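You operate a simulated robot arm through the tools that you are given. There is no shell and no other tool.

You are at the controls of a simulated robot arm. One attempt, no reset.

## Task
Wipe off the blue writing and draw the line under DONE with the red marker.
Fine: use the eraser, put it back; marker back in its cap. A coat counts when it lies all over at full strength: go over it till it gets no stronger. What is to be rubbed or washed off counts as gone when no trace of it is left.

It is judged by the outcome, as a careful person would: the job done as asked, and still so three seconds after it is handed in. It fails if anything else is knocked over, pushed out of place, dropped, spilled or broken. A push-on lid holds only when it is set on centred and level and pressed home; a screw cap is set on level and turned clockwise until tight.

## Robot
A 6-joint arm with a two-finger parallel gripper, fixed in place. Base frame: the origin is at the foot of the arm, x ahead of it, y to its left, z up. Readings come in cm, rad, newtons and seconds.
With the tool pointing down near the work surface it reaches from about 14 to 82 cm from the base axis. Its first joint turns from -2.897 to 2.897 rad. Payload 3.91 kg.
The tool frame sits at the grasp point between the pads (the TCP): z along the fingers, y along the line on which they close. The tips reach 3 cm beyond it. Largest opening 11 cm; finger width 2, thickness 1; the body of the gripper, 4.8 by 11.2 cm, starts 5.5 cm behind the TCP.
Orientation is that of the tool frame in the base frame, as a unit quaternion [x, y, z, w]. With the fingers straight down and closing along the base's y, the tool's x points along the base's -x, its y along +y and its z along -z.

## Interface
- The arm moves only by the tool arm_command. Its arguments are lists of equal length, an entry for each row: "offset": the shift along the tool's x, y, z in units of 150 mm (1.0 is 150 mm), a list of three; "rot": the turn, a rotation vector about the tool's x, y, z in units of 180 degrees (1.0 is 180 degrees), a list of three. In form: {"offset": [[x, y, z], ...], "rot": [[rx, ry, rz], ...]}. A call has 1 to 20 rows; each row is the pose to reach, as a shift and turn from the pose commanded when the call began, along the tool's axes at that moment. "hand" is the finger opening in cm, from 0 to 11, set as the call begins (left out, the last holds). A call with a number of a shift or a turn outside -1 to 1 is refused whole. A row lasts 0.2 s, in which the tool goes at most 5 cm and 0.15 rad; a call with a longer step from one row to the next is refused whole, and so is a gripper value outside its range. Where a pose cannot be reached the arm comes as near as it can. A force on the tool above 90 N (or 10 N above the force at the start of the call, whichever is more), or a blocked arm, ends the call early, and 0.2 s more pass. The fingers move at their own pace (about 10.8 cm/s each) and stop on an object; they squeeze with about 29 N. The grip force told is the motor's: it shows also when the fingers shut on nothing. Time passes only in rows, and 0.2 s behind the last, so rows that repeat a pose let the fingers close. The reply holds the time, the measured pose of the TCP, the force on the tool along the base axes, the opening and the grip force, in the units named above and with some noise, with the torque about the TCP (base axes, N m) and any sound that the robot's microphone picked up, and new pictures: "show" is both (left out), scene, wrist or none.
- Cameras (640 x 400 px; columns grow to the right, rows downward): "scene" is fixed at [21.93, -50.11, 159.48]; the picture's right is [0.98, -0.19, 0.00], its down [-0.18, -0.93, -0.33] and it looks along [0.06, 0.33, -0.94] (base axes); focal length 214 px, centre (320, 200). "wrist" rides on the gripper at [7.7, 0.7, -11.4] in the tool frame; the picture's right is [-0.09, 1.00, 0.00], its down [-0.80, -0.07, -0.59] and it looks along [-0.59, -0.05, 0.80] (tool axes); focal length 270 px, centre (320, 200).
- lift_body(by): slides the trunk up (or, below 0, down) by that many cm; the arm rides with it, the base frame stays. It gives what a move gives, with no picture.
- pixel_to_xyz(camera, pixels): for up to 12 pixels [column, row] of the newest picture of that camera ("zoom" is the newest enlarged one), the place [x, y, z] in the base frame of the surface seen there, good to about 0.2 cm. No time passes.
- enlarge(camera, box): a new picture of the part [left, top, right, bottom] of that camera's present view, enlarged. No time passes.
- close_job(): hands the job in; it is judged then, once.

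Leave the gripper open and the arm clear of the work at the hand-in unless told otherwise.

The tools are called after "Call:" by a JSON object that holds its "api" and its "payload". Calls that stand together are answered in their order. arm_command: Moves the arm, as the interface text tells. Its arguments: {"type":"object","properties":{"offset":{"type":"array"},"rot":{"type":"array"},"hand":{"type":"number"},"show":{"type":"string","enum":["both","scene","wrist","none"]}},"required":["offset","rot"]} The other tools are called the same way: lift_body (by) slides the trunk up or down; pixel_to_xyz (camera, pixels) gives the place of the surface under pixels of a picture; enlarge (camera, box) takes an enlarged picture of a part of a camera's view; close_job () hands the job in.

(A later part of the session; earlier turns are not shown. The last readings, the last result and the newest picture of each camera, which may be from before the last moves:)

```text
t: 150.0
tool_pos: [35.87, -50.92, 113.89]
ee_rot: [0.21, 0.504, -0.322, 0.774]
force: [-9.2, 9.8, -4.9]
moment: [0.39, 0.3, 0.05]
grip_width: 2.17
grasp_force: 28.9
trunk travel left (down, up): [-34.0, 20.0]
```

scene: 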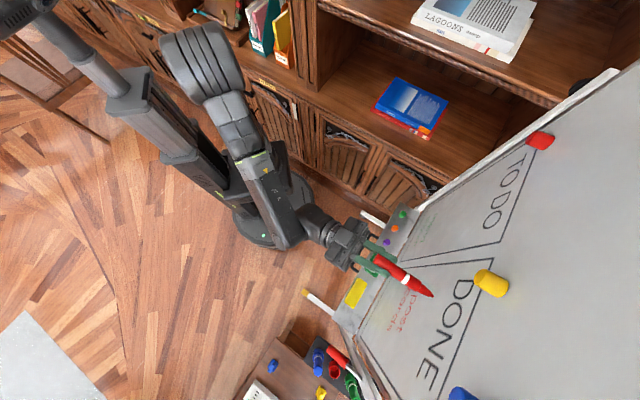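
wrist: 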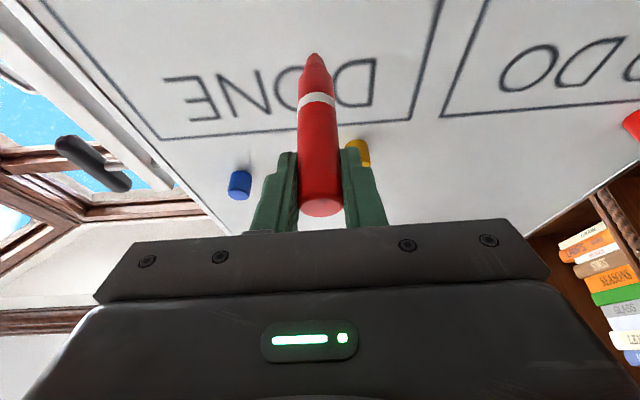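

Touching with about 13 N, square on. I'll draw 3 cm to the right and look.

Call:
{"api": "arm_command", "payload": {"offset": [[0, -0.05, 0], [0, -0.1, 0], [0, -0.15, 0], [0, -0.2, 0], [0, -0.2, 0]], "rot": [[0, 0, 0], [0, 0, 0], [0, 0, 0], [0, 0, 0], [0, 0, 0]]}}

Call:
{"api": "enlarge", "payload": {"camera": "wrist", "box": [250, 0, 450, 120]}}

Call:
{"api": "enlarge", "payload": {"camera": "scene", "box": [400, 250, 500, 320]}}

```text
t: 151.2
tool_pos: [33.89, -53.03, 114.03]
ee_rot: [0.21, 0.502, -0.323, 0.774]
force: [-5.5, 12.5, -0.1]
moment: [-0.06, -0.04, 0.42]
grip_width: 2.24
grasp_force: 29.1
trunk travel left (down, up): [-34.0, 20.0]
```

scene: 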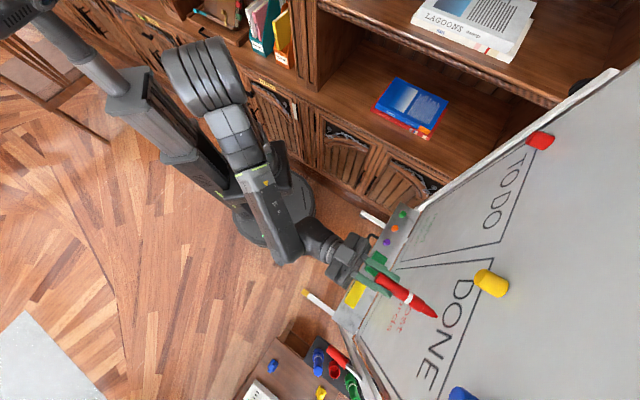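
wrist: 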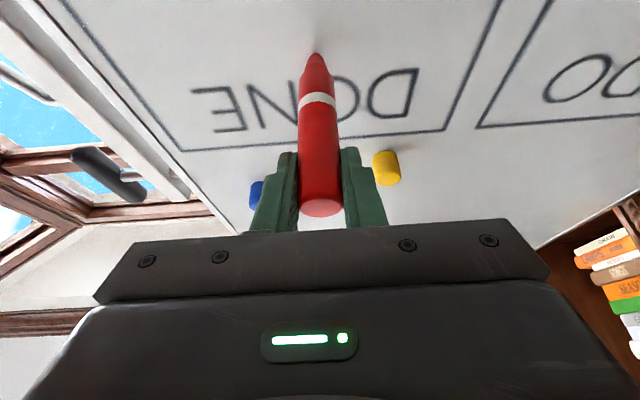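

```text
3.20 times, centred on (350, 60) of wrist
```

zoom: 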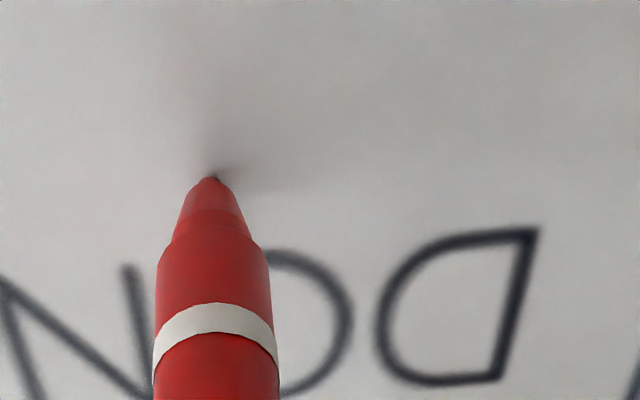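

```text
5.71 times, centred on (450, 285) of scene
```

zoom: 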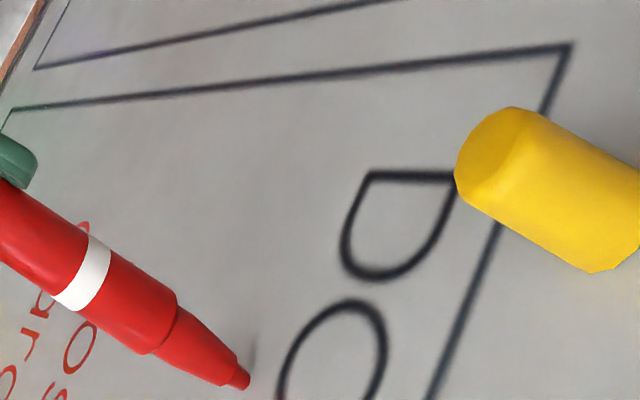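

Still no visible line after a square 13 N stroke. I'll zoom hard on the path just covered for any faint tint.

Call:
{"api": "enlarge", "payload": {"camera": "wrist", "box": [305, 35, 375, 80]}}

Call:
{"api": "enlarge", "payload": {"camera": "scene", "box": [430, 285, 460, 325]}}

```text
8.89 times, centred on (340, 58) of wrist
```

zoom: 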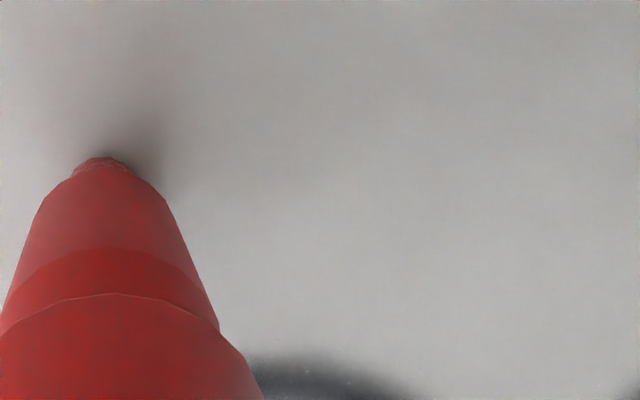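

```text
10.00 times, centred on (445, 305) of scene
```

zoom: 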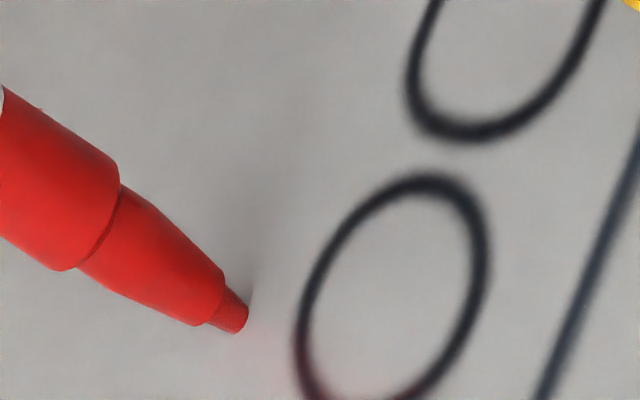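

Nothing at z≈114. Perhaps the line belongs at another height under DONE. I'll feel vertically, first 1.4 cm up and then 6 cm down at the same contact, and see whether any red appears; a stray trace could be rubbed off.

Call:
{"api": "arm_command", "payload": {"offset": [[-0.0426, 0, 0.019], [-0.0853, 0, 0.0379], [-0.0853, 0, 0.0379], [-0.0426, 0, 0.019], [0, 0, 0]], "rot": [[0, 0, 0], [0, 0, 0], [0, 0, 0], [0, 0, 0], [0, 0, 0]]}}

Call:
{"api": "enlarge", "payload": {"camera": "scene", "box": [400, 250, 500, 320]}}

Call:
{"api": "enlarge", "payload": {"camera": "wrist", "box": [250, 0, 450, 120]}}

```text
t: 152.4
tool_pos: [33.89, -53.09, 114.06]
ee_rot: [0.208, 0.502, -0.322, 0.775]
force: [-7.5, 7.2, 3.9]
moment: [-0.33, -0.32, -0.02]
grip_width: 2.21
grasp_force: 28.7
trunk travel left (down, up): [-34.0, 20.0]
```

scene: 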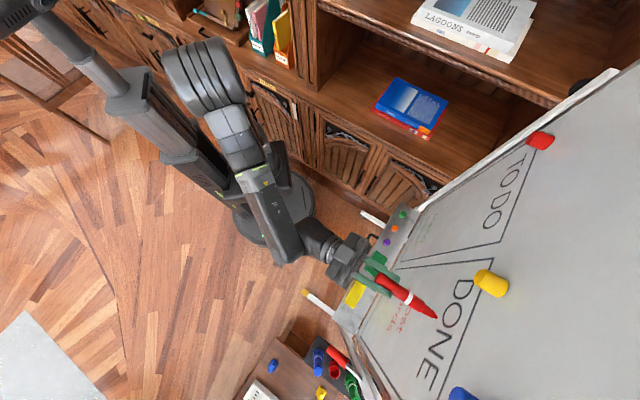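
wrist: 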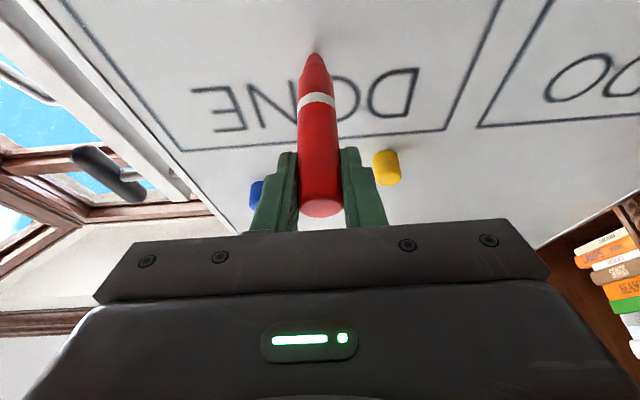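

```text
5.71 times, centred on (450, 285) of scene
```

zoom: 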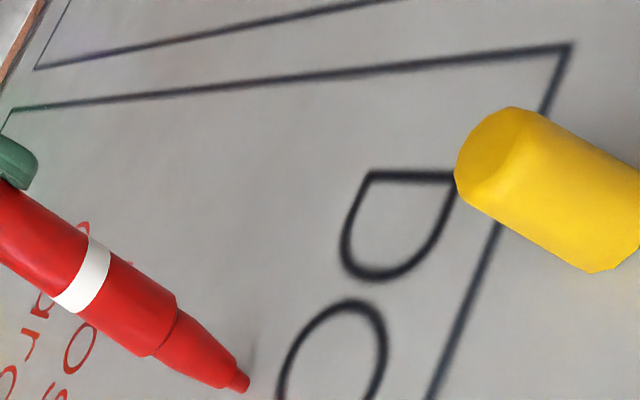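

```text
3.20 times, centred on (350, 60) of wrist
```

zoom: 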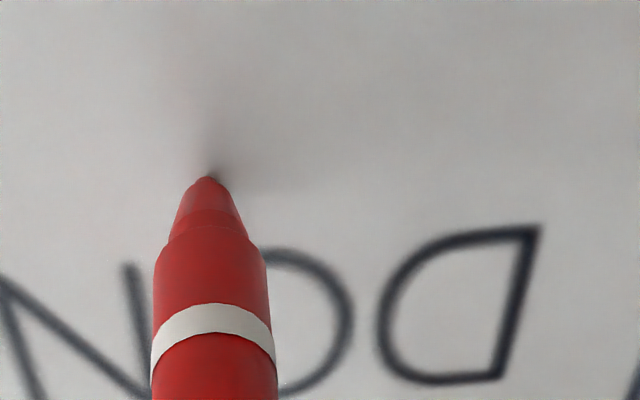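

Nothing upward. Now I'll feel downward 6 cm, keeping light contact.

Call:
{"api": "arm_command", "payload": {"offset": [[0.0609, 0, -0.0264], [0.1225, 0, -0.0515], [0.184, 0, -0.0768], [0.2455, 0, -0.102], [0.307, 0, -0.1275], [0.369, 0, -0.153], [0.369, 0, -0.153]], "rot": [[0, 0, 0], [0, 0, 0], [0, 0, 0], [0, 0, 0], [0, 0, 0], [0, 0, 0], [0, 0, 0]]}}

Call:
{"api": "enlarge", "payload": {"camera": "wrist", "box": [220, 0, 460, 150]}}

Call:
{"api": "enlarge", "payload": {"camera": "scene", "box": [390, 270, 490, 340]}}

```text
t: 154.0
tool_pos: [33.93, -53.29, 107.91]
ee_rot: [0.209, 0.503, -0.321, 0.774]
force: [-7.4, 8.1, 1.4]
moment: [-0.18, -0.18, 0.04]
grip_width: 2.24
grasp_force: 28.8
trunk travel left (down, up): [-34.0, 20.0]
```

scene: 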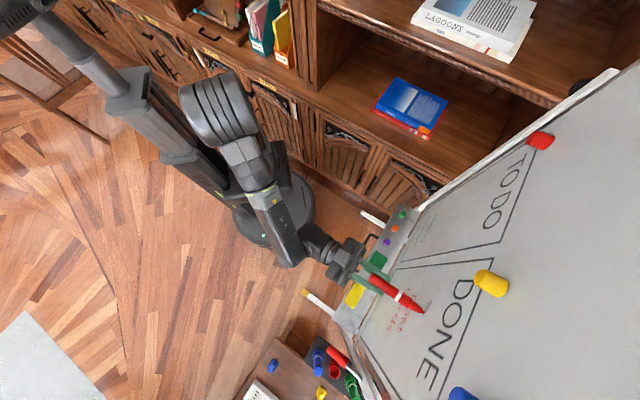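
wrist: 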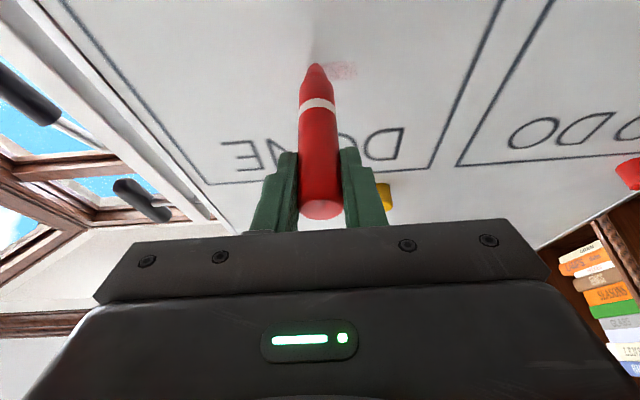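

```text
2.67 times, centred on (340, 75) of wrist
```

zoom: 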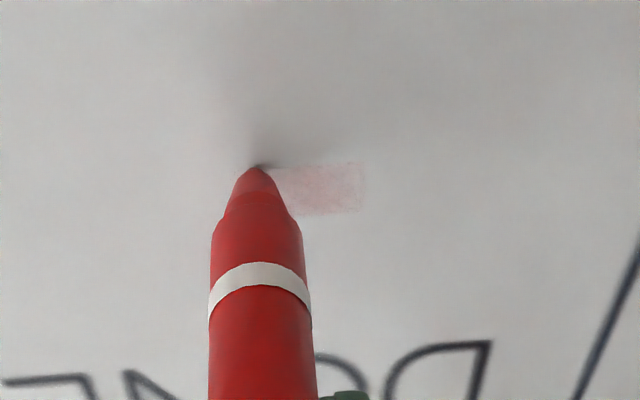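

```text
5.71 times, centred on (440, 305) of scene
```

zoom: 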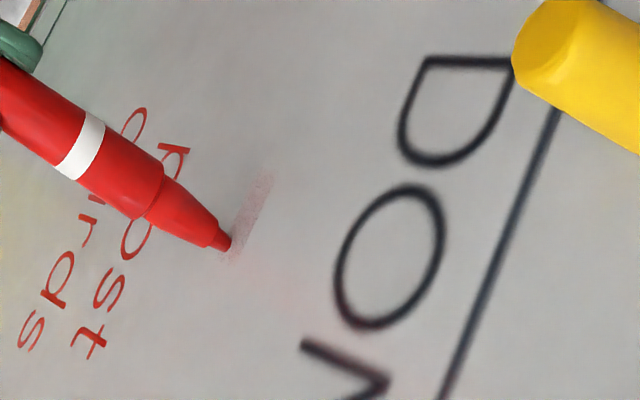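

A faint red patch appeared, so the line's place is lower, just above the current nib height. I'll measure this patch's edges.

Call:
{"api": "pixel_to_xyz", "payload": {"camera": "zoom", "pixels": [[272, 175], [265, 180], [247, 205], [222, 258], [240, 230]]}}

Call:
{"api": "pixel_to_xyz", "payload": {"camera": "wrist", "pixels": [[326, 63], [354, 63], [354, 78], [330, 79], [340, 70], [355, 70], [316, 64]]}}

Call:
{"api": "enlarge", "payload": {"camera": "wrist", "box": [290, 40, 390, 100]}}

```text
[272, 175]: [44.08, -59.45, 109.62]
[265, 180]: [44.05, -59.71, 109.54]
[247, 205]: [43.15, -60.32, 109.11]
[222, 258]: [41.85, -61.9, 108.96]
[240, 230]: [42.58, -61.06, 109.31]
```

```text
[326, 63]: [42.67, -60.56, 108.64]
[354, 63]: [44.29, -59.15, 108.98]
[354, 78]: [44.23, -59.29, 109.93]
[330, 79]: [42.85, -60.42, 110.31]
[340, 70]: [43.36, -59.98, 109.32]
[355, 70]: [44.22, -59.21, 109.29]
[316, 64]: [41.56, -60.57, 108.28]
```

```text
6.40 times, centred on (340, 70) of wrist
```

zoom: 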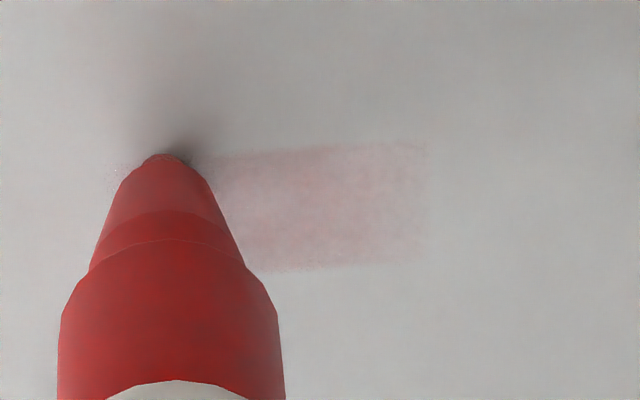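

The line's strip lies at z≈108.7–110.1 and was tinted from s≈10.6 to 13.7. I'll raise the nib to z≈109.4 and draw slowly left along it to s≈3, then check.

Call:
{"api": "arm_command", "payload": {"offset": [[-0.0411, 0, 0.0183], [-0.0822, 0, 0.0366], [-0.0822, 0.05, 0.0366], [-0.0822, 0.1, 0.0366], [-0.0822, 0.15, 0.0366], [-0.0822, 0.2, 0.0366], [-0.0822, 0.25, 0.0366], [-0.0822, 0.3, 0.0366], [-0.0822, 0.35, 0.0366], [-0.0822, 0.4, 0.0366], [-0.0822, 0.45, 0.0366], [-0.0822, 0.5, 0.0366], [-0.0822, 0.55, 0.0366], [-0.0822, 0.6, 0.0366], [-0.0822, 0.65, 0.0366], [-0.0822, 0.7, 0.0366], [-0.0822, 0.7, 0.0366]], "rot": [[0, 0, 0], [0, 0, 0], [0, 0, 0], [0, 0, 0], [0, 0, 0], [0, 0, 0], [0, 0, 0], [0, 0, 0], [0, 0, 0], [0, 0, 0], [0, 0, 0], [0, 0, 0], [0, 0, 0], [0, 0, 0], [0, 0, 0], [0, 0, 0], [0, 0, 0]]}}

Call:
{"api": "enlarge", "payload": {"camera": "wrist", "box": [120, 0, 420, 150]}}

Call:
{"api": "enlarge", "payload": {"camera": "scene", "box": [380, 240, 500, 340]}}

```text
t: 157.6
tool_pos: [41.51, -45.83, 109.27]
ee_rot: [0.21, 0.504, -0.321, 0.774]
force: [-5.7, 3.5, 0.2]
moment: [0.01, 0.0, -0.22]
grip_width: 2.25
grasp_force: 28.5
trunk travel left (down, up): [-34.0, 20.0]
```

scene: 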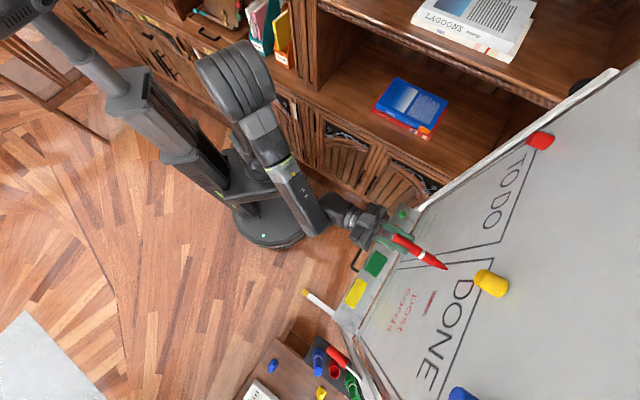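
wrist: 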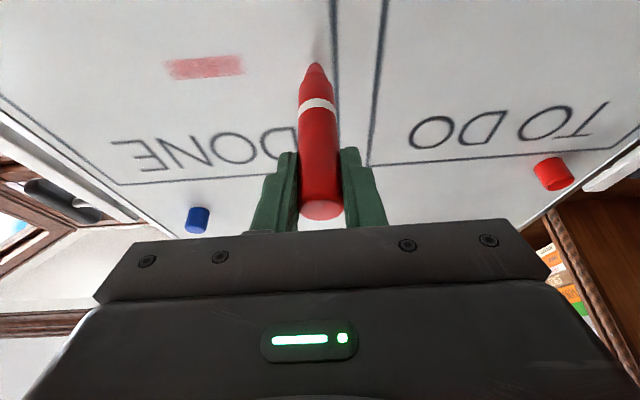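

```text
2.13 times, centred on (270, 75) of wrist
```

zoom: 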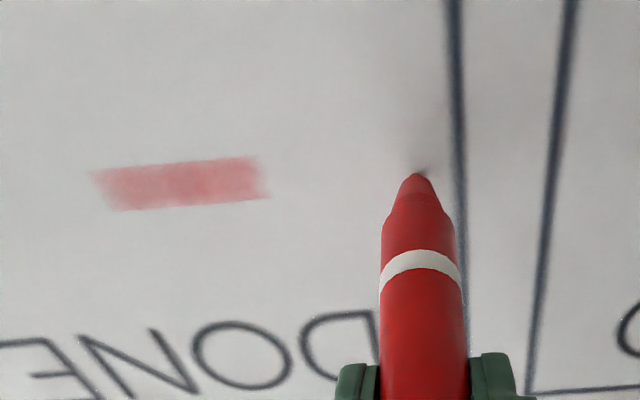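

```text
4.00 times, centred on (440, 290) of scene
```

zoom: 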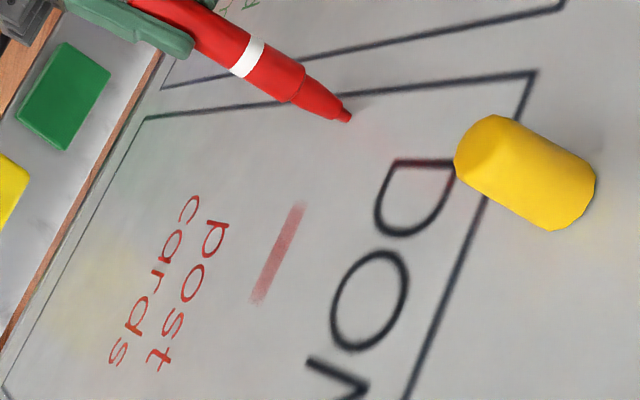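

The strip colours only in its own place: its left end is at about s=10.5, since nothing appeared further left. I'll measure the coloured extents.

Call:
{"api": "pixel_to_xyz", "payload": {"camera": "wrist", "pixels": [[244, 58], [246, 72], [165, 64], [168, 80], [205, 68], [205, 60], [205, 78]]}}

Call:
{"api": "enlarge", "payload": {"camera": "wrist", "box": [140, 40, 260, 100]}}

```text
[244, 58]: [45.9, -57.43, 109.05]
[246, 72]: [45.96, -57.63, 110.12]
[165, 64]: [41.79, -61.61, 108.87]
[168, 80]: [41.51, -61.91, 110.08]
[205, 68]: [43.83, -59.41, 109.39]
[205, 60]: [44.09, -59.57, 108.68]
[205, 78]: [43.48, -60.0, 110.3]
```

```text
5.33 times, centred on (200, 70) of wrist
```

zoom: 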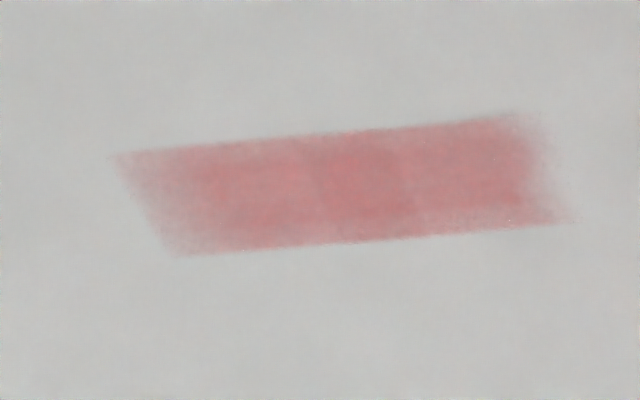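

The strip runs from s≈8.1 and z≈108.75 to 110.15, and will presumably end near s≈21–22. I'll draw rightward along it now with light contact.

Call:
{"api": "arm_command", "payload": {"offset": [[0, -0.1, 0.0005], [0.0002, -0.2, 0.001], [0.0004, -0.3, 0.0015], [0.0006, -0.36, 0.0018], [0.0008, -0.42, 0.0021], [0.001, -0.48, 0.0024], [0.0012, -0.54, 0.0027], [0.0013, -0.6, 0.003], [0.0015, -0.66, 0.0033], [0.0016, -0.72, 0.0036], [0.0018, -0.78, 0.0039], [0.0019, -0.84, 0.0042], [0.002, -0.9, 0.0045], [0.0021, -0.96, 0.0048], [0.0022, -1.0, 0.005]], "rot": [[0, 0, 0], [0, 0, 0], [0, 0, 0], [0, 0, 0], [0, 0, 0], [0, 0, 0], [0, 0, 0], [0, 0, 0], [0, 0, 0], [0, 0, 0], [0, 0, 0], [0, 0, 0], [0, 0, 0], [0, 0, 0], [0, 0, 0]], "show": "none"}}

Call:
{"api": "arm_command", "payload": {"offset": [[0.0002, -0.06, 0.0003], [0.0003, -0.12, 0.0006], [0.0005, -0.18, 0.001], [0.0006, -0.24, 0.0014], [0.0008, -0.3, 0.0018], [0.0009, -0.36, 0.002], [0.001, -0.42, 0.0022], [0.001, -0.46, 0.0024], [0.001, -0.46, 0.0024]], "rot": [[0, 0, 0], [0, 0, 0], [0, 0, 0], [0, 0, 0], [0, 0, 0], [0, 0, 0], [0, 0, 0], [0, 0, 0], [0, 0, 0]]}}

Call:
{"api": "enlarge", "payload": {"camera": "wrist", "box": [250, 0, 550, 150]}}

Call:
{"api": "enlarge", "payload": {"camera": "scene", "box": [380, 260, 500, 360]}}

```text
t: 160.8
tool_pos: [30.9, -56.32, 109.32]
ee_rot: [0.209, 0.503, -0.321, 0.775]
force: [-5.0, 9.7, -0.7]
moment: [-0.06, -0.03, 0.41]
grip_width: 2.22
grasp_force: 28.5
trunk travel left (down, up): [-34.0, 20.0]
```

```text
t: 162.8
tool_pos: [26.1, -61.27, 109.35]
ee_rot: [0.209, 0.504, -0.321, 0.774]
force: [-5.0, 11.0, -0.2]
moment: [0.02, 0.01, 0.41]
grip_width: 2.2
grasp_force: 29.1
trunk travel left (down, up): [-34.0, 20.0]
```

scene: 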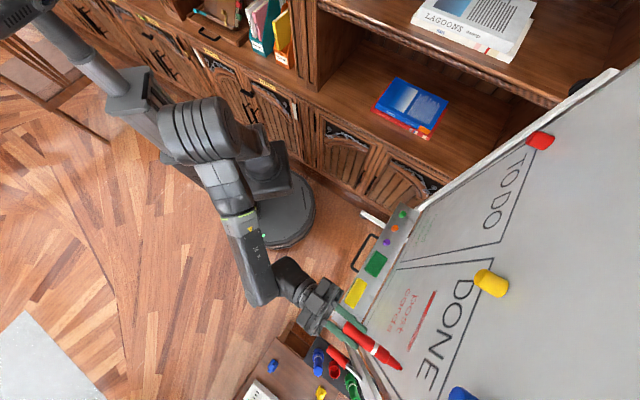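
wrist: 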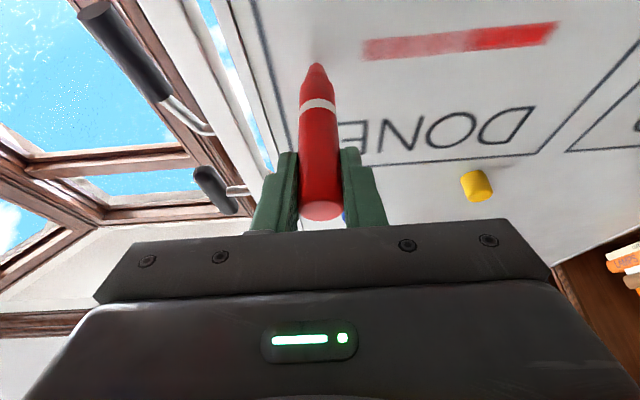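

```text
2.13 times, centred on (400, 75) of wrist
```

zoom: 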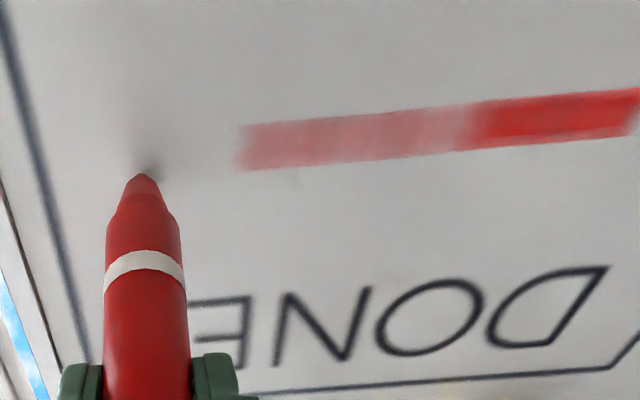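

```text
4.00 times, centred on (440, 310) of scene
```

zoom: 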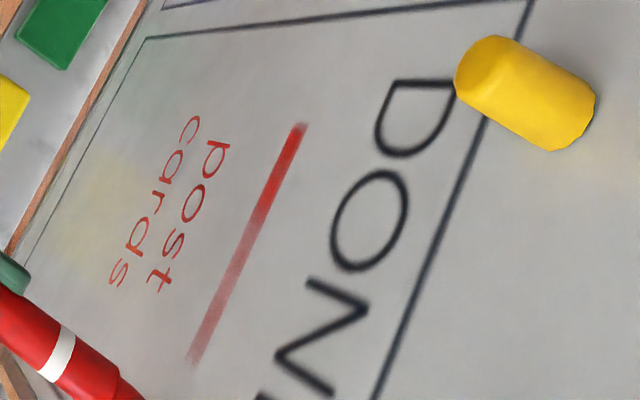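

The line is forming from s≈8 to ≈21.5. I'll go back over it leftward, then rightward, with the same light contact.

Call:
{"api": "arm_command", "payload": {"offset": [[-0.0002, 0.1, -0.0005], [-0.0004, 0.2, -0.001], [-0.0006, 0.267, -0.0013], [-0.0007, 0.333, -0.0017], [-0.0009, 0.4, -0.002], [-0.001, 0.467, -0.0023], [-0.0012, 0.533, -0.0027], [-0.0013, 0.6, -0.003], [-0.0015, 0.667, -0.0033], [-0.0016, 0.733, -0.0037], [-0.0018, 0.8, -0.004], [-0.0019, 0.867, -0.0043], [-0.002, 0.933, -0.0047], [-0.0022, 1.0, -0.005]], "rot": [[0, 0, 0], [0, 0, 0], [0, 0, 0], [0, 0, 0], [0, 0, 0], [0, 0, 0], [0, 0, 0], [0, 0, 0], [0, 0, 0], [0, 0, 0], [0, 0, 0], [0, 0, 0], [0, 0, 0], [0, 0, 0]], "show": "none"}}

Call:
{"api": "arm_command", "payload": {"offset": [[0, 0.067, 0], [0, 0.133, 0], [0, 0.18, 0], [0, 0.12, 0], [0, 0.05, 0], [0, -0.02, 0], [0, -0.09, 0.0005], [0, -0.16, 0.001], [0.0002, -0.23, 0.0014], [0.0004, -0.3, 0.0017], [0.0006, -0.37, 0.002], [0.0008, -0.44, 0.0023], [0.001, -0.51, 0.0026], [0.0012, -0.58, 0.003], [0.0014, -0.65, 0.0033], [0.0016, -0.72, 0.0037], [0.0018, -0.79, 0.004], [0.0019, -0.86, 0.0043], [0.002, -0.92, 0.0046]], "rot": [[0, 0, 0], [0, 0, 0], [0, 0, 0], [0, 0, 0], [0, 0, 0], [0, 0, 0], [0, 0, 0], [0, 0, 0], [0, 0, 0], [0, 0, 0], [0, 0, 0], [0, 0, 0], [0, 0, 0], [0, 0, 0], [0, 0, 0], [0, 0, 0], [0, 0, 0], [0, 0, 0], [0, 0, 0]]}}

Call:
{"api": "enlarge", "payload": {"camera": "wrist", "box": [250, 0, 550, 150]}}

Call:
{"api": "enlarge", "payload": {"camera": "scene", "box": [380, 260, 500, 360]}}

```text
t: 165.8
tool_pos: [36.68, -50.77, 109.21]
ee_rot: [0.209, 0.503, -0.321, 0.774]
force: [-5.9, 4.4, -1.5]
moment: [0.05, 0.0, -0.1]
grip_width: 2.21
grasp_force: 29.1
trunk travel left (down, up): [-34.0, 20.0]
```

```text
t: 169.8
tool_pos: [26.94, -60.59, 109.2]
ee_rot: [0.209, 0.504, -0.321, 0.774]
force: [-3.0, 5.5, -0.5]
moment: [0.02, 0.07, 0.08]
grip_width: 2.25
grasp_force: 28.4
trunk travel left (down, up): [-34.0, 20.0]
```

scene: 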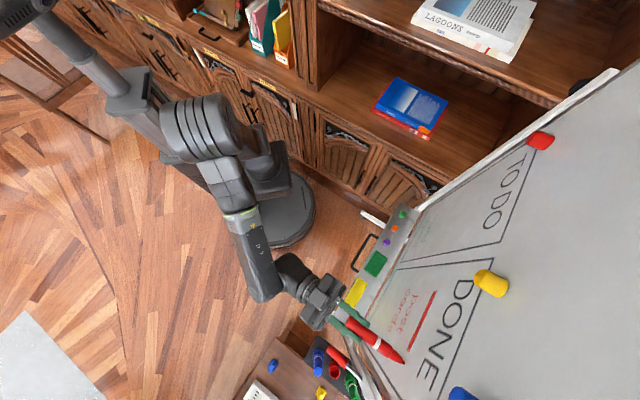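
wrist: 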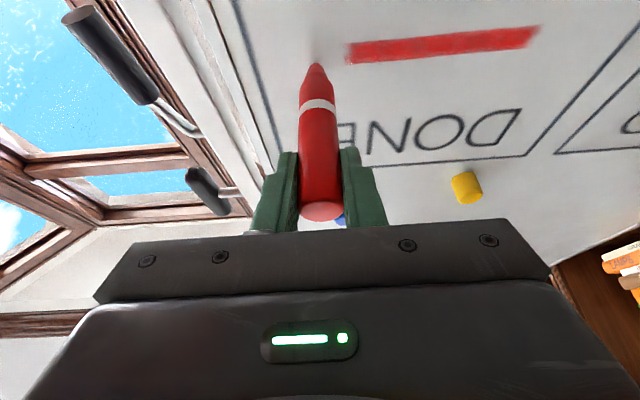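

```text
2.13 times, centred on (400, 75) of wrist
```

zoom: 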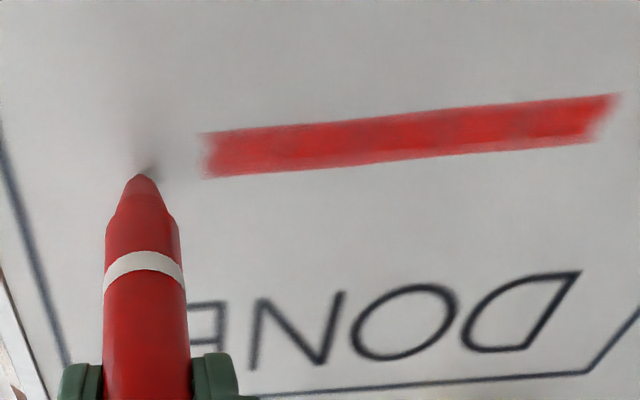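

```text
4.00 times, centred on (440, 310) of scene
```

zoom: 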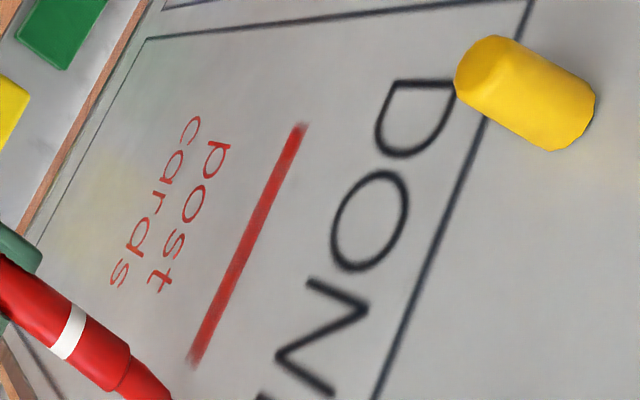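

The line is nearly full strength. Its upper and lower edges and its ends may need more, so I'll run a pass 0.4 cm higher going left, then one 0.4 cm lower going right, slightly beyond both ends.

Call:
{"api": "arm_command", "payload": {"offset": [[-0.023, 0.04, 0.0138], [-0.023, 0.1, 0.0134], [-0.0235, 0.167, 0.013], [-0.0237, 0.233, 0.0127], [-0.0239, 0.3, 0.0123], [-0.0241, 0.367, 0.012], [-0.0242, 0.433, 0.0117], [-0.0244, 0.5, 0.0113], [-0.0245, 0.567, 0.011], [-0.0247, 0.633, 0.0107], [-0.0248, 0.7, 0.0103], [-0.025, 0.767, 0.01], [-0.0251, 0.833, 0.0097], [-0.0253, 0.9, 0.0093], [-0.0254, 0.967, 0.009], [-0.0254, 1.0, 0.009]], "rot": [[0, 0, 0], [0, 0, 0], [0, 0, 0], [0, 0, 0], [0, 0, 0], [0, 0, 0], [0, 0, 0], [0, 0, 0], [0, 0, 0], [0, 0, 0], [0, 0, 0], [0, 0, 0], [0, 0, 0], [0, 0, 0], [0, 0, 0], [0, 0, 0]], "show": "none"}}

Call:
{"api": "arm_command", "payload": {"offset": [[0, 0.05, 0], [0, 0.1, 0], [0.0487, 0.1, -0.0217], [0.0487, 0.05, -0.0217], [0.0487, -0.02, -0.0217], [0.0487, -0.09, -0.0212], [0.0488, -0.16, -0.0208], [0.049, -0.23, -0.0205], [0.0491, -0.3, -0.0202], [0.0493, -0.37, -0.0198], [0.0495, -0.44, -0.0195], [0.0497, -0.51, -0.019], [0.0499, -0.58, -0.0186], [0.0501, -0.65, -0.0183], [0.0503, -0.72, -0.018], [0.0504, -0.79, -0.0177], [0.0505, -0.86, -0.0173], [0.0506, -0.93, -0.017], [0.0506, -0.98, -0.017]], "rot": [[0, 0, 0], [0, 0, 0], [0, 0, 0], [0, 0, 0], [0, 0, 0], [0, 0, 0], [0, 0, 0], [0, 0, 0], [0, 0, 0], [0, 0, 0], [0, 0, 0], [0, 0, 0], [0, 0, 0], [0, 0, 0], [0, 0, 0], [0, 0, 0], [0, 0, 0], [0, 0, 0], [0, 0, 0]]}}

Call:
{"api": "enlarge", "payload": {"camera": "wrist", "box": [250, 0, 550, 150]}}

Call:
{"api": "enlarge", "payload": {"camera": "scene", "box": [400, 270, 460, 360]}}

```text
t: 173.2
tool_pos: [37.46, -49.93, 109.64]
ee_rot: [0.21, 0.503, -0.321, 0.774]
force: [-5.7, 3.1, -0.6]
moment: [0.04, 0.03, -0.2]
grip_width: 2.24
grasp_force: 29.0
trunk travel left (down, up): [-34.0, 20.0]
```

```text
t: 177.2
tool_pos: [27.11, -60.27, 108.77]
ee_rot: [0.21, 0.504, -0.321, 0.774]
force: [-4.6, 7.2, -0.1]
moment: [-0.02, 0.01, 0.17]
grip_width: 2.25
grasp_force: 29.4
trunk travel left (down, up): [-34.0, 20.0]
```

scene: 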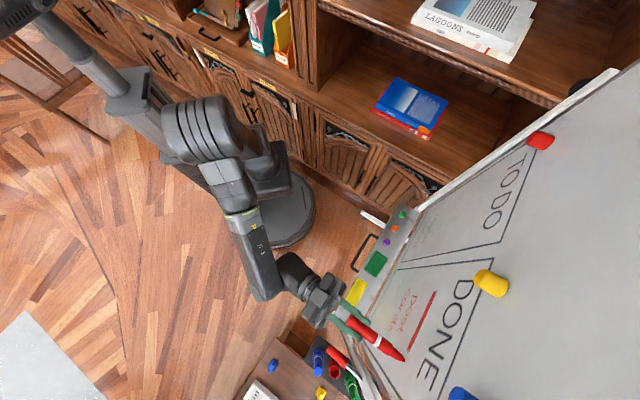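
wrist: 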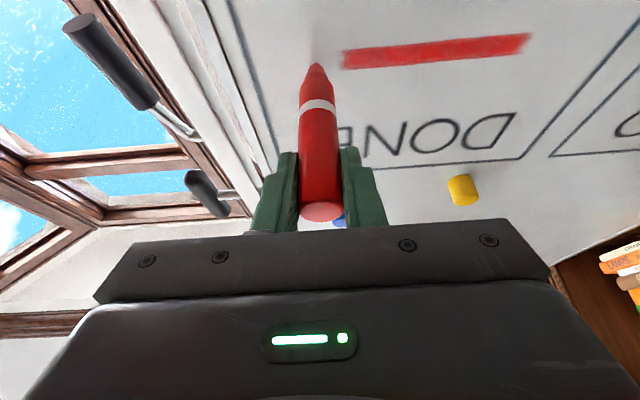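

```text
2.13 times, centred on (400, 75) of wrist
```

zoom: 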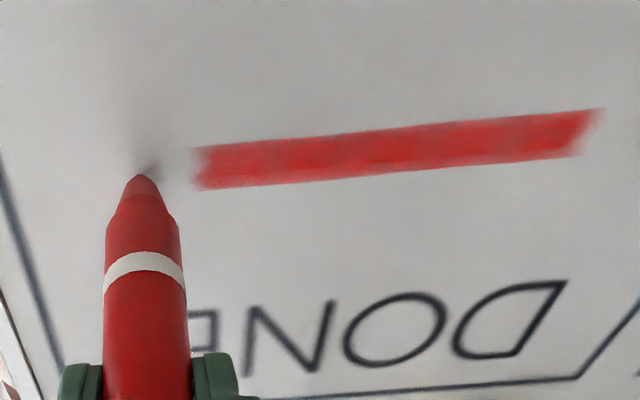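

```text
4.44 times, centred on (430, 315) of scene
```

zoom: 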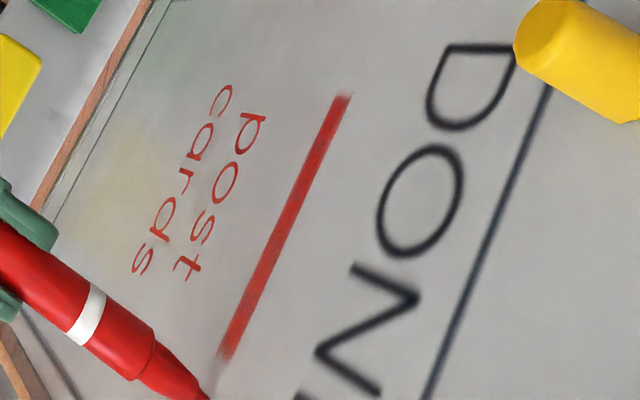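

Stronger and even. I'll do two more full passes through the middle, dwelling around both ends, to be sure it gets no stronger.

Call:
{"api": "arm_command", "payload": {"offset": [[-0.0244, 0.03, 0.0108], [-0.0244, 0.1, 0.0104], [-0.0245, 0.16, 0.01], [-0.0246, 0.1, 0.0104], [-0.0245, 0.03, 0.0108], [-0.0245, 0.1, 0.0104], [-0.0246, 0.18, 0.01], [-0.0247, 0.26, 0.0096], [-0.0248, 0.34, 0.0092], [-0.025, 0.42, 0.0088], [-0.0252, 0.5, 0.0084], [-0.0254, 0.58, 0.008], [-0.0256, 0.66, 0.0076], [-0.0258, 0.74, 0.0072], [-0.026, 0.82, 0.0068], [-0.0262, 0.9, 0.0064], [-0.0264, 0.97, 0.006], [-0.0264, 1.0, 0.006]], "rot": [[0, 0, 0], [0, 0, 0], [0, 0, 0], [0, 0, 0], [0, 0, 0], [0, 0, 0], [0, 0, 0], [0, 0, 0], [0, 0, 0], [0, 0, 0], [0, 0, 0], [0, 0, 0], [0, 0, 0], [0, 0, 0], [0, 0, 0], [0, 0, 0], [0, 0, 0], [0, 0, 0]], "show": "none"}}

Call:
{"api": "arm_command", "payload": {"offset": [[0.0003, 0.05, 0.0006], [0.0003, 0.1, 0.0006], [0.0003, 0.04, 0.0006], [0.0003, -0.03, 0.0006], [0.0003, 0.04, 0.0006], [0.0003, 0.1, 0.0006], [0.0003, 0.03, 0.0006], [0.0003, -0.05, 0.0008], [0.0005, -0.13, 0.0012], [0.0006, -0.21, 0.0016], [0.0008, -0.29, 0.002], [0.001, -0.37, 0.0024], [0.0012, -0.45, 0.0028], [0.0014, -0.53, 0.0032], [0.0016, -0.61, 0.0036], [0.0018, -0.69, 0.004], [0.002, -0.77, 0.0044], [0.0022, -0.85, 0.0048], [0.0024, -0.92, 0.0052], [0.0024, -0.97, 0.0052]], "rot": [[0, 0, 0], [0, 0, 0], [0, 0, 0], [0, 0, 0], [0, 0, 0], [0, 0, 0], [0, 0, 0], [0, 0, 0], [0, 0, 0], [0, 0, 0], [0, 0, 0], [0, 0, 0], [0, 0, 0], [0, 0, 0], [0, 0, 0], [0, 0, 0], [0, 0, 0], [0, 0, 0], [0, 0, 0], [0, 0, 0]]}}

Call:
{"api": "enlarge", "payload": {"camera": "wrist", "box": [310, 20, 550, 90]}}

Call:
{"api": "enlarge", "payload": {"camera": "scene", "box": [400, 270, 460, 360]}}

```text
t: 181.0
tool_pos: [37.81, -49.59, 109.24]
ee_rot: [0.209, 0.505, -0.32, 0.774]
force: [0.0, -0.5, -0.5]
moment: [0.0, 0.03, -0.01]
grip_width: 2.24
grasp_force: 28.8
trunk travel left (down, up): [-34.0, 20.0]
```

```text
t: 185.2
tool_pos: [27.53, -59.99, 109.33]
ee_rot: [0.209, 0.503, -0.321, 0.775]
force: [-2.8, 5.3, -0.1]
moment: [-0.02, -0.03, 0.14]
grip_width: 2.22
grasp_force: 29.0
trunk travel left (down, up): [-34.0, 20.0]
```

scene: 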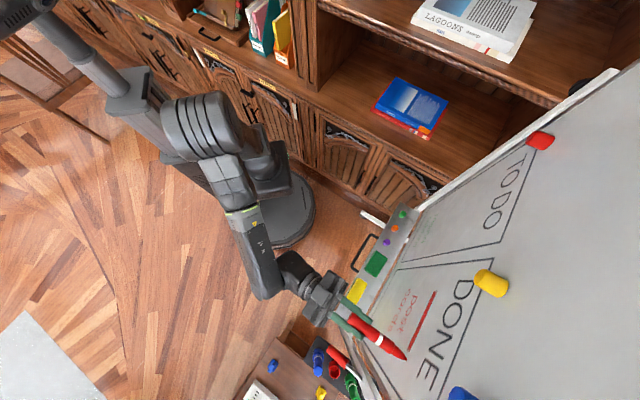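
wrist: 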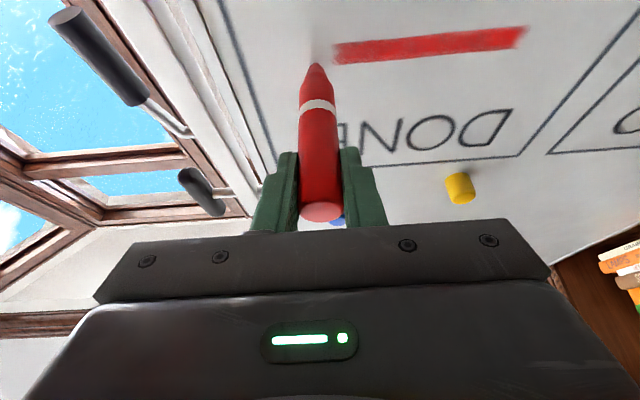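

```text
2.67 times, centred on (430, 55) of wrist
```

zoom: 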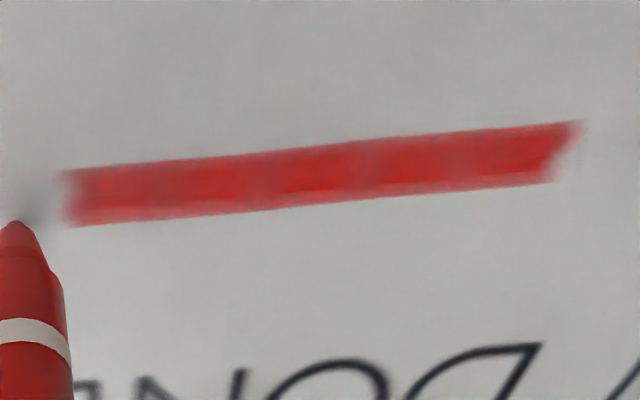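

```text
4.44 times, centred on (430, 315) of scene
```

zoom: 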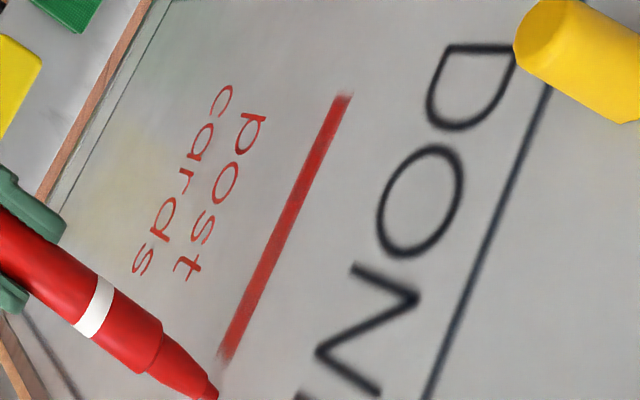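

At the left turn-around the contact was lost (0 N), so I'll add a little pressure without the slope compensation and run an upper pass left, then a lower pass right.

Call:
{"api": "arm_command", "payload": {"offset": [[-0.0222, -0.05, 0.0157], [-0.0222, 0.02, 0.0157], [-0.0222, 0.09, 0.0157], [-0.0222, 0.16, 0.0157], [-0.0222, 0.23, 0.0157], [-0.0222, 0.3, 0.0157], [-0.0222, 0.37, 0.0157], [-0.0222, 0.44, 0.0157], [-0.0222, 0.51, 0.0157], [-0.0222, 0.58, 0.0157], [-0.0222, 0.65, 0.0157], [-0.0222, 0.72, 0.0157], [-0.0222, 0.79, 0.0157], [-0.0222, 0.86, 0.0157], [-0.0222, 0.93, 0.0157], [-0.0222, 1.0, 0.0157]], "rot": [[0, 0, 0], [0, 0, 0], [0, 0, 0], [0, 0, 0], [0, 0, 0], [0, 0, 0], [0, 0, 0], [0, 0, 0], [0, 0, 0], [0, 0, 0], [0, 0, 0], [0, 0, 0], [0, 0, 0], [0, 0, 0], [0, 0, 0], [0, 0, 0]], "show": "none"}}

Call:
{"api": "arm_command", "payload": {"offset": [[0, 0.06, 0], [0.026, 0.1, -0.0115], [0.0518, 0.1, -0.023], [0.0518, 0.03, -0.023], [0.0518, -0.04, -0.023], [0.0518, -0.11, -0.023], [0.0518, -0.18, -0.023], [0.0518, -0.25, -0.023], [0.0518, -0.32, -0.023], [0.0518, -0.39, -0.023], [0.0518, -0.46, -0.023], [0.0518, -0.53, -0.023], [0.0518, -0.6, -0.023], [0.0518, -0.67, -0.023], [0.0518, -0.74, -0.023], [0.0518, -0.81, -0.023], [0.0518, -0.88, -0.023], [0.0518, -0.95, -0.023], [0.0518, -1.0, -0.023]], "rot": [[0, 0, 0], [0, 0, 0], [0, 0, 0], [0, 0, 0], [0, 0, 0], [0, 0, 0], [0, 0, 0], [0, 0, 0], [0, 0, 0], [0, 0, 0], [0, 0, 0], [0, 0, 0], [0, 0, 0], [0, 0, 0], [0, 0, 0], [0, 0, 0], [0, 0, 0], [0, 0, 0], [0, 0, 0]]}}

Call:
{"api": "enlarge", "payload": {"camera": "wrist", "box": [310, 20, 550, 90]}}

Call:
{"api": "enlarge", "payload": {"camera": "scene", "box": [400, 270, 460, 360]}}

```text
t: 188.6
tool_pos: [38.13, -49.49, 109.62]
ee_rot: [0.209, 0.503, -0.321, 0.775]
force: [-11.7, 7.1, -0.6]
moment: [0.0, -0.08, -0.33]
grip_width: 2.25
grasp_force: 29.2
trunk travel left (down, up): [-34.0, 20.0]
```

```text
t: 192.6
tool_pos: [27.53, -60.12, 108.92]
ee_rot: [0.21, 0.503, -0.322, 0.774]
force: [-2.2, 3.1, -0.3]
moment: [0.02, -0.02, 0.02]
grip_width: 2.24
grasp_force: 29.0
trunk travel left (down, up): [-34.0, 20.0]
```

scene: 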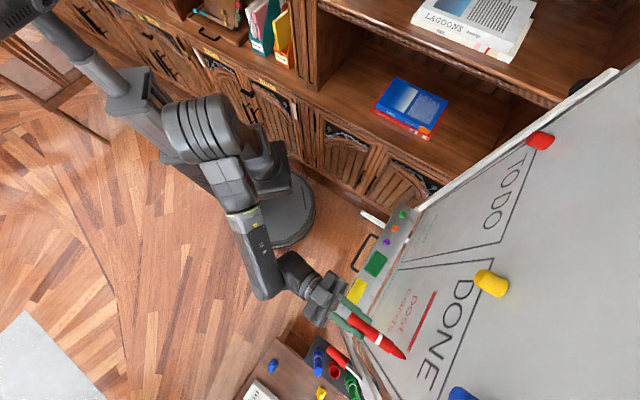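
wrist: 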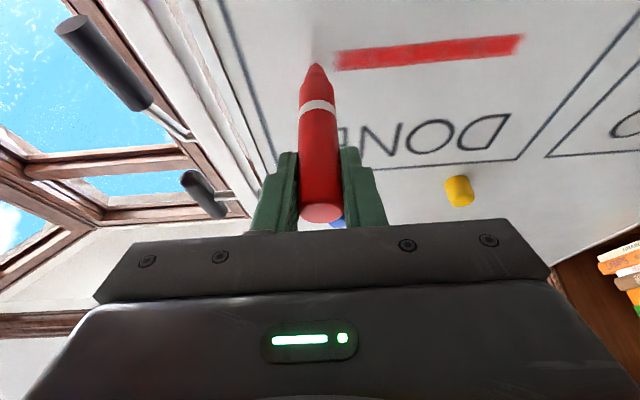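

```text
2.67 times, centred on (430, 55) of wrist
```

zoom: 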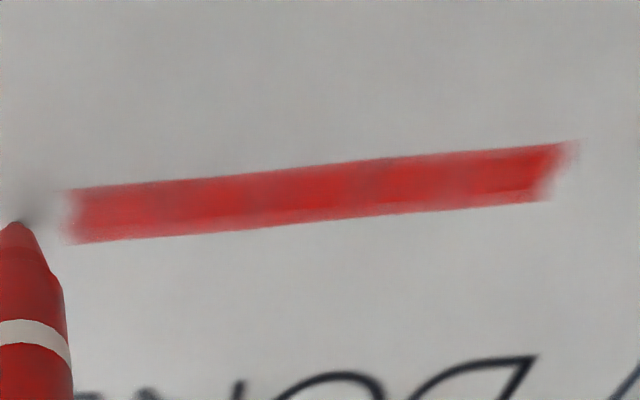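

```text
4.44 times, centred on (430, 315) of scene
```

zoom: 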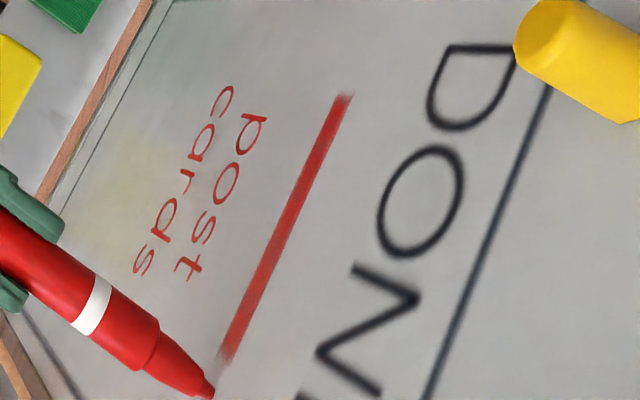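

It looks close to saturated; only the ends are softer. I'll dwell over the right end with several short strokes at three heights and compare.

Call:
{"api": "arm_command", "payload": {"offset": [[0.0022, 0.07, 0.0049], [0.0022, 0.14, 0.0049], [0.0022, 0.2, 0.0049], [0.0022, 0.14, 0.0049], [0.0022, 0.07, 0.0049], [0.0022, 0.0, 0.0049], [0.0022, -0.04, 0.0049], [-0.0222, 0.0, 0.0157], [-0.0222, 0.07, 0.0157], [-0.0222, 0.14, 0.0157], [-0.0222, 0.2, 0.0157], [-0.0222, 0.14, 0.0157], [-0.0222, 0.07, 0.0157], [-0.0222, 0.0, 0.0157], [-0.0466, 0.0, 0.0265], [-0.0466, 0.07, 0.0265], [-0.0466, 0.14, 0.0265], [-0.0466, 0.07, 0.0265], [-0.0222, 0.0, 0.0157], [-0.0222, -0.08, 0.0157]], "rot": [[0, 0, 0], [0, 0, 0], [0, 0, 0], [0, 0, 0], [0, 0, 0], [0, 0, 0], [0, 0, 0], [0, 0, 0], [0, 0, 0], [0, 0, 0], [0, 0, 0], [0, 0, 0], [0, 0, 0], [0, 0, 0], [0, 0, 0], [0, 0, 0], [0, 0, 0], [0, 0, 0], [0, 0, 0], [0, 0, 0]]}}

Call:
{"api": "enlarge", "payload": {"camera": "wrist", "box": [310, 20, 550, 90]}}

Call:
{"api": "enlarge", "payload": {"camera": "wrist", "box": [330, 30, 430, 80]}}

```text
t: 196.8
tool_pos: [26.69, -61.0, 109.08]
ee_rot: [0.21, 0.503, -0.322, 0.774]
force: [-3.0, 4.2, -0.7]
moment: [0.04, 0.02, 0.04]
grip_width: 2.24
grasp_force: 29.0
trunk travel left (down, up): [-34.0, 20.0]
```

scene: 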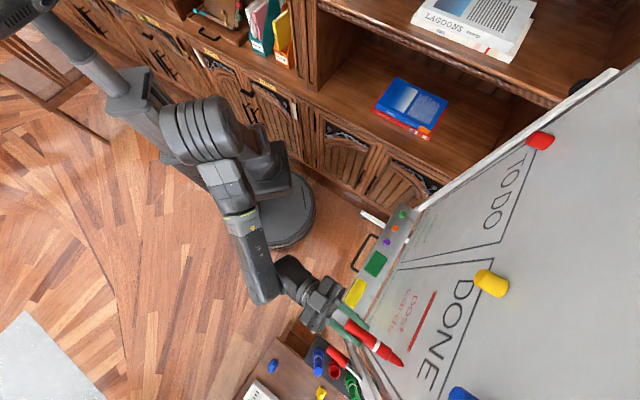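
wrist: 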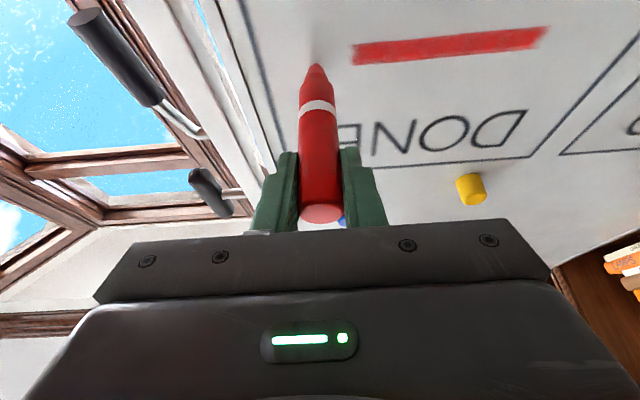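

```text
2.67 times, centred on (430, 55) of wrist
```

zoom: 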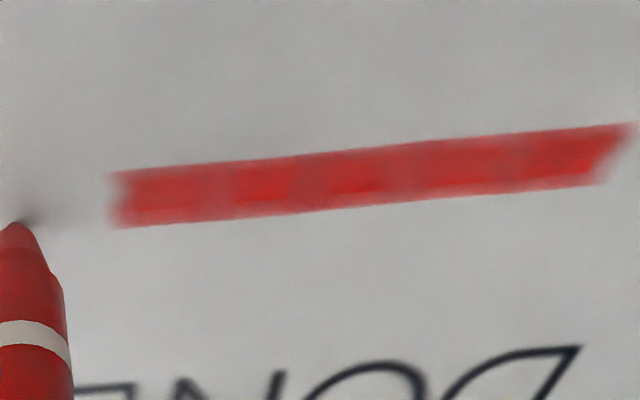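

```text
6.40 times, centred on (380, 55) of wrist
```

zoom: 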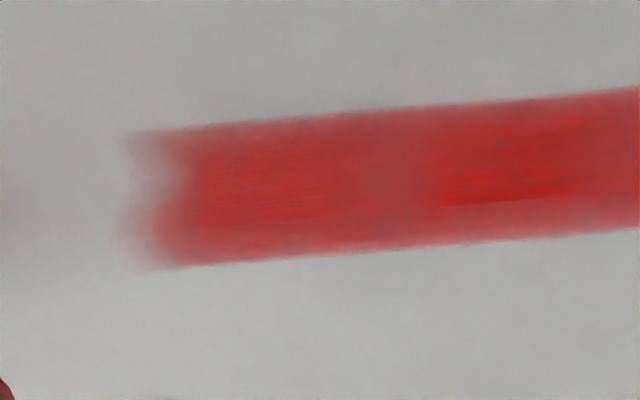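

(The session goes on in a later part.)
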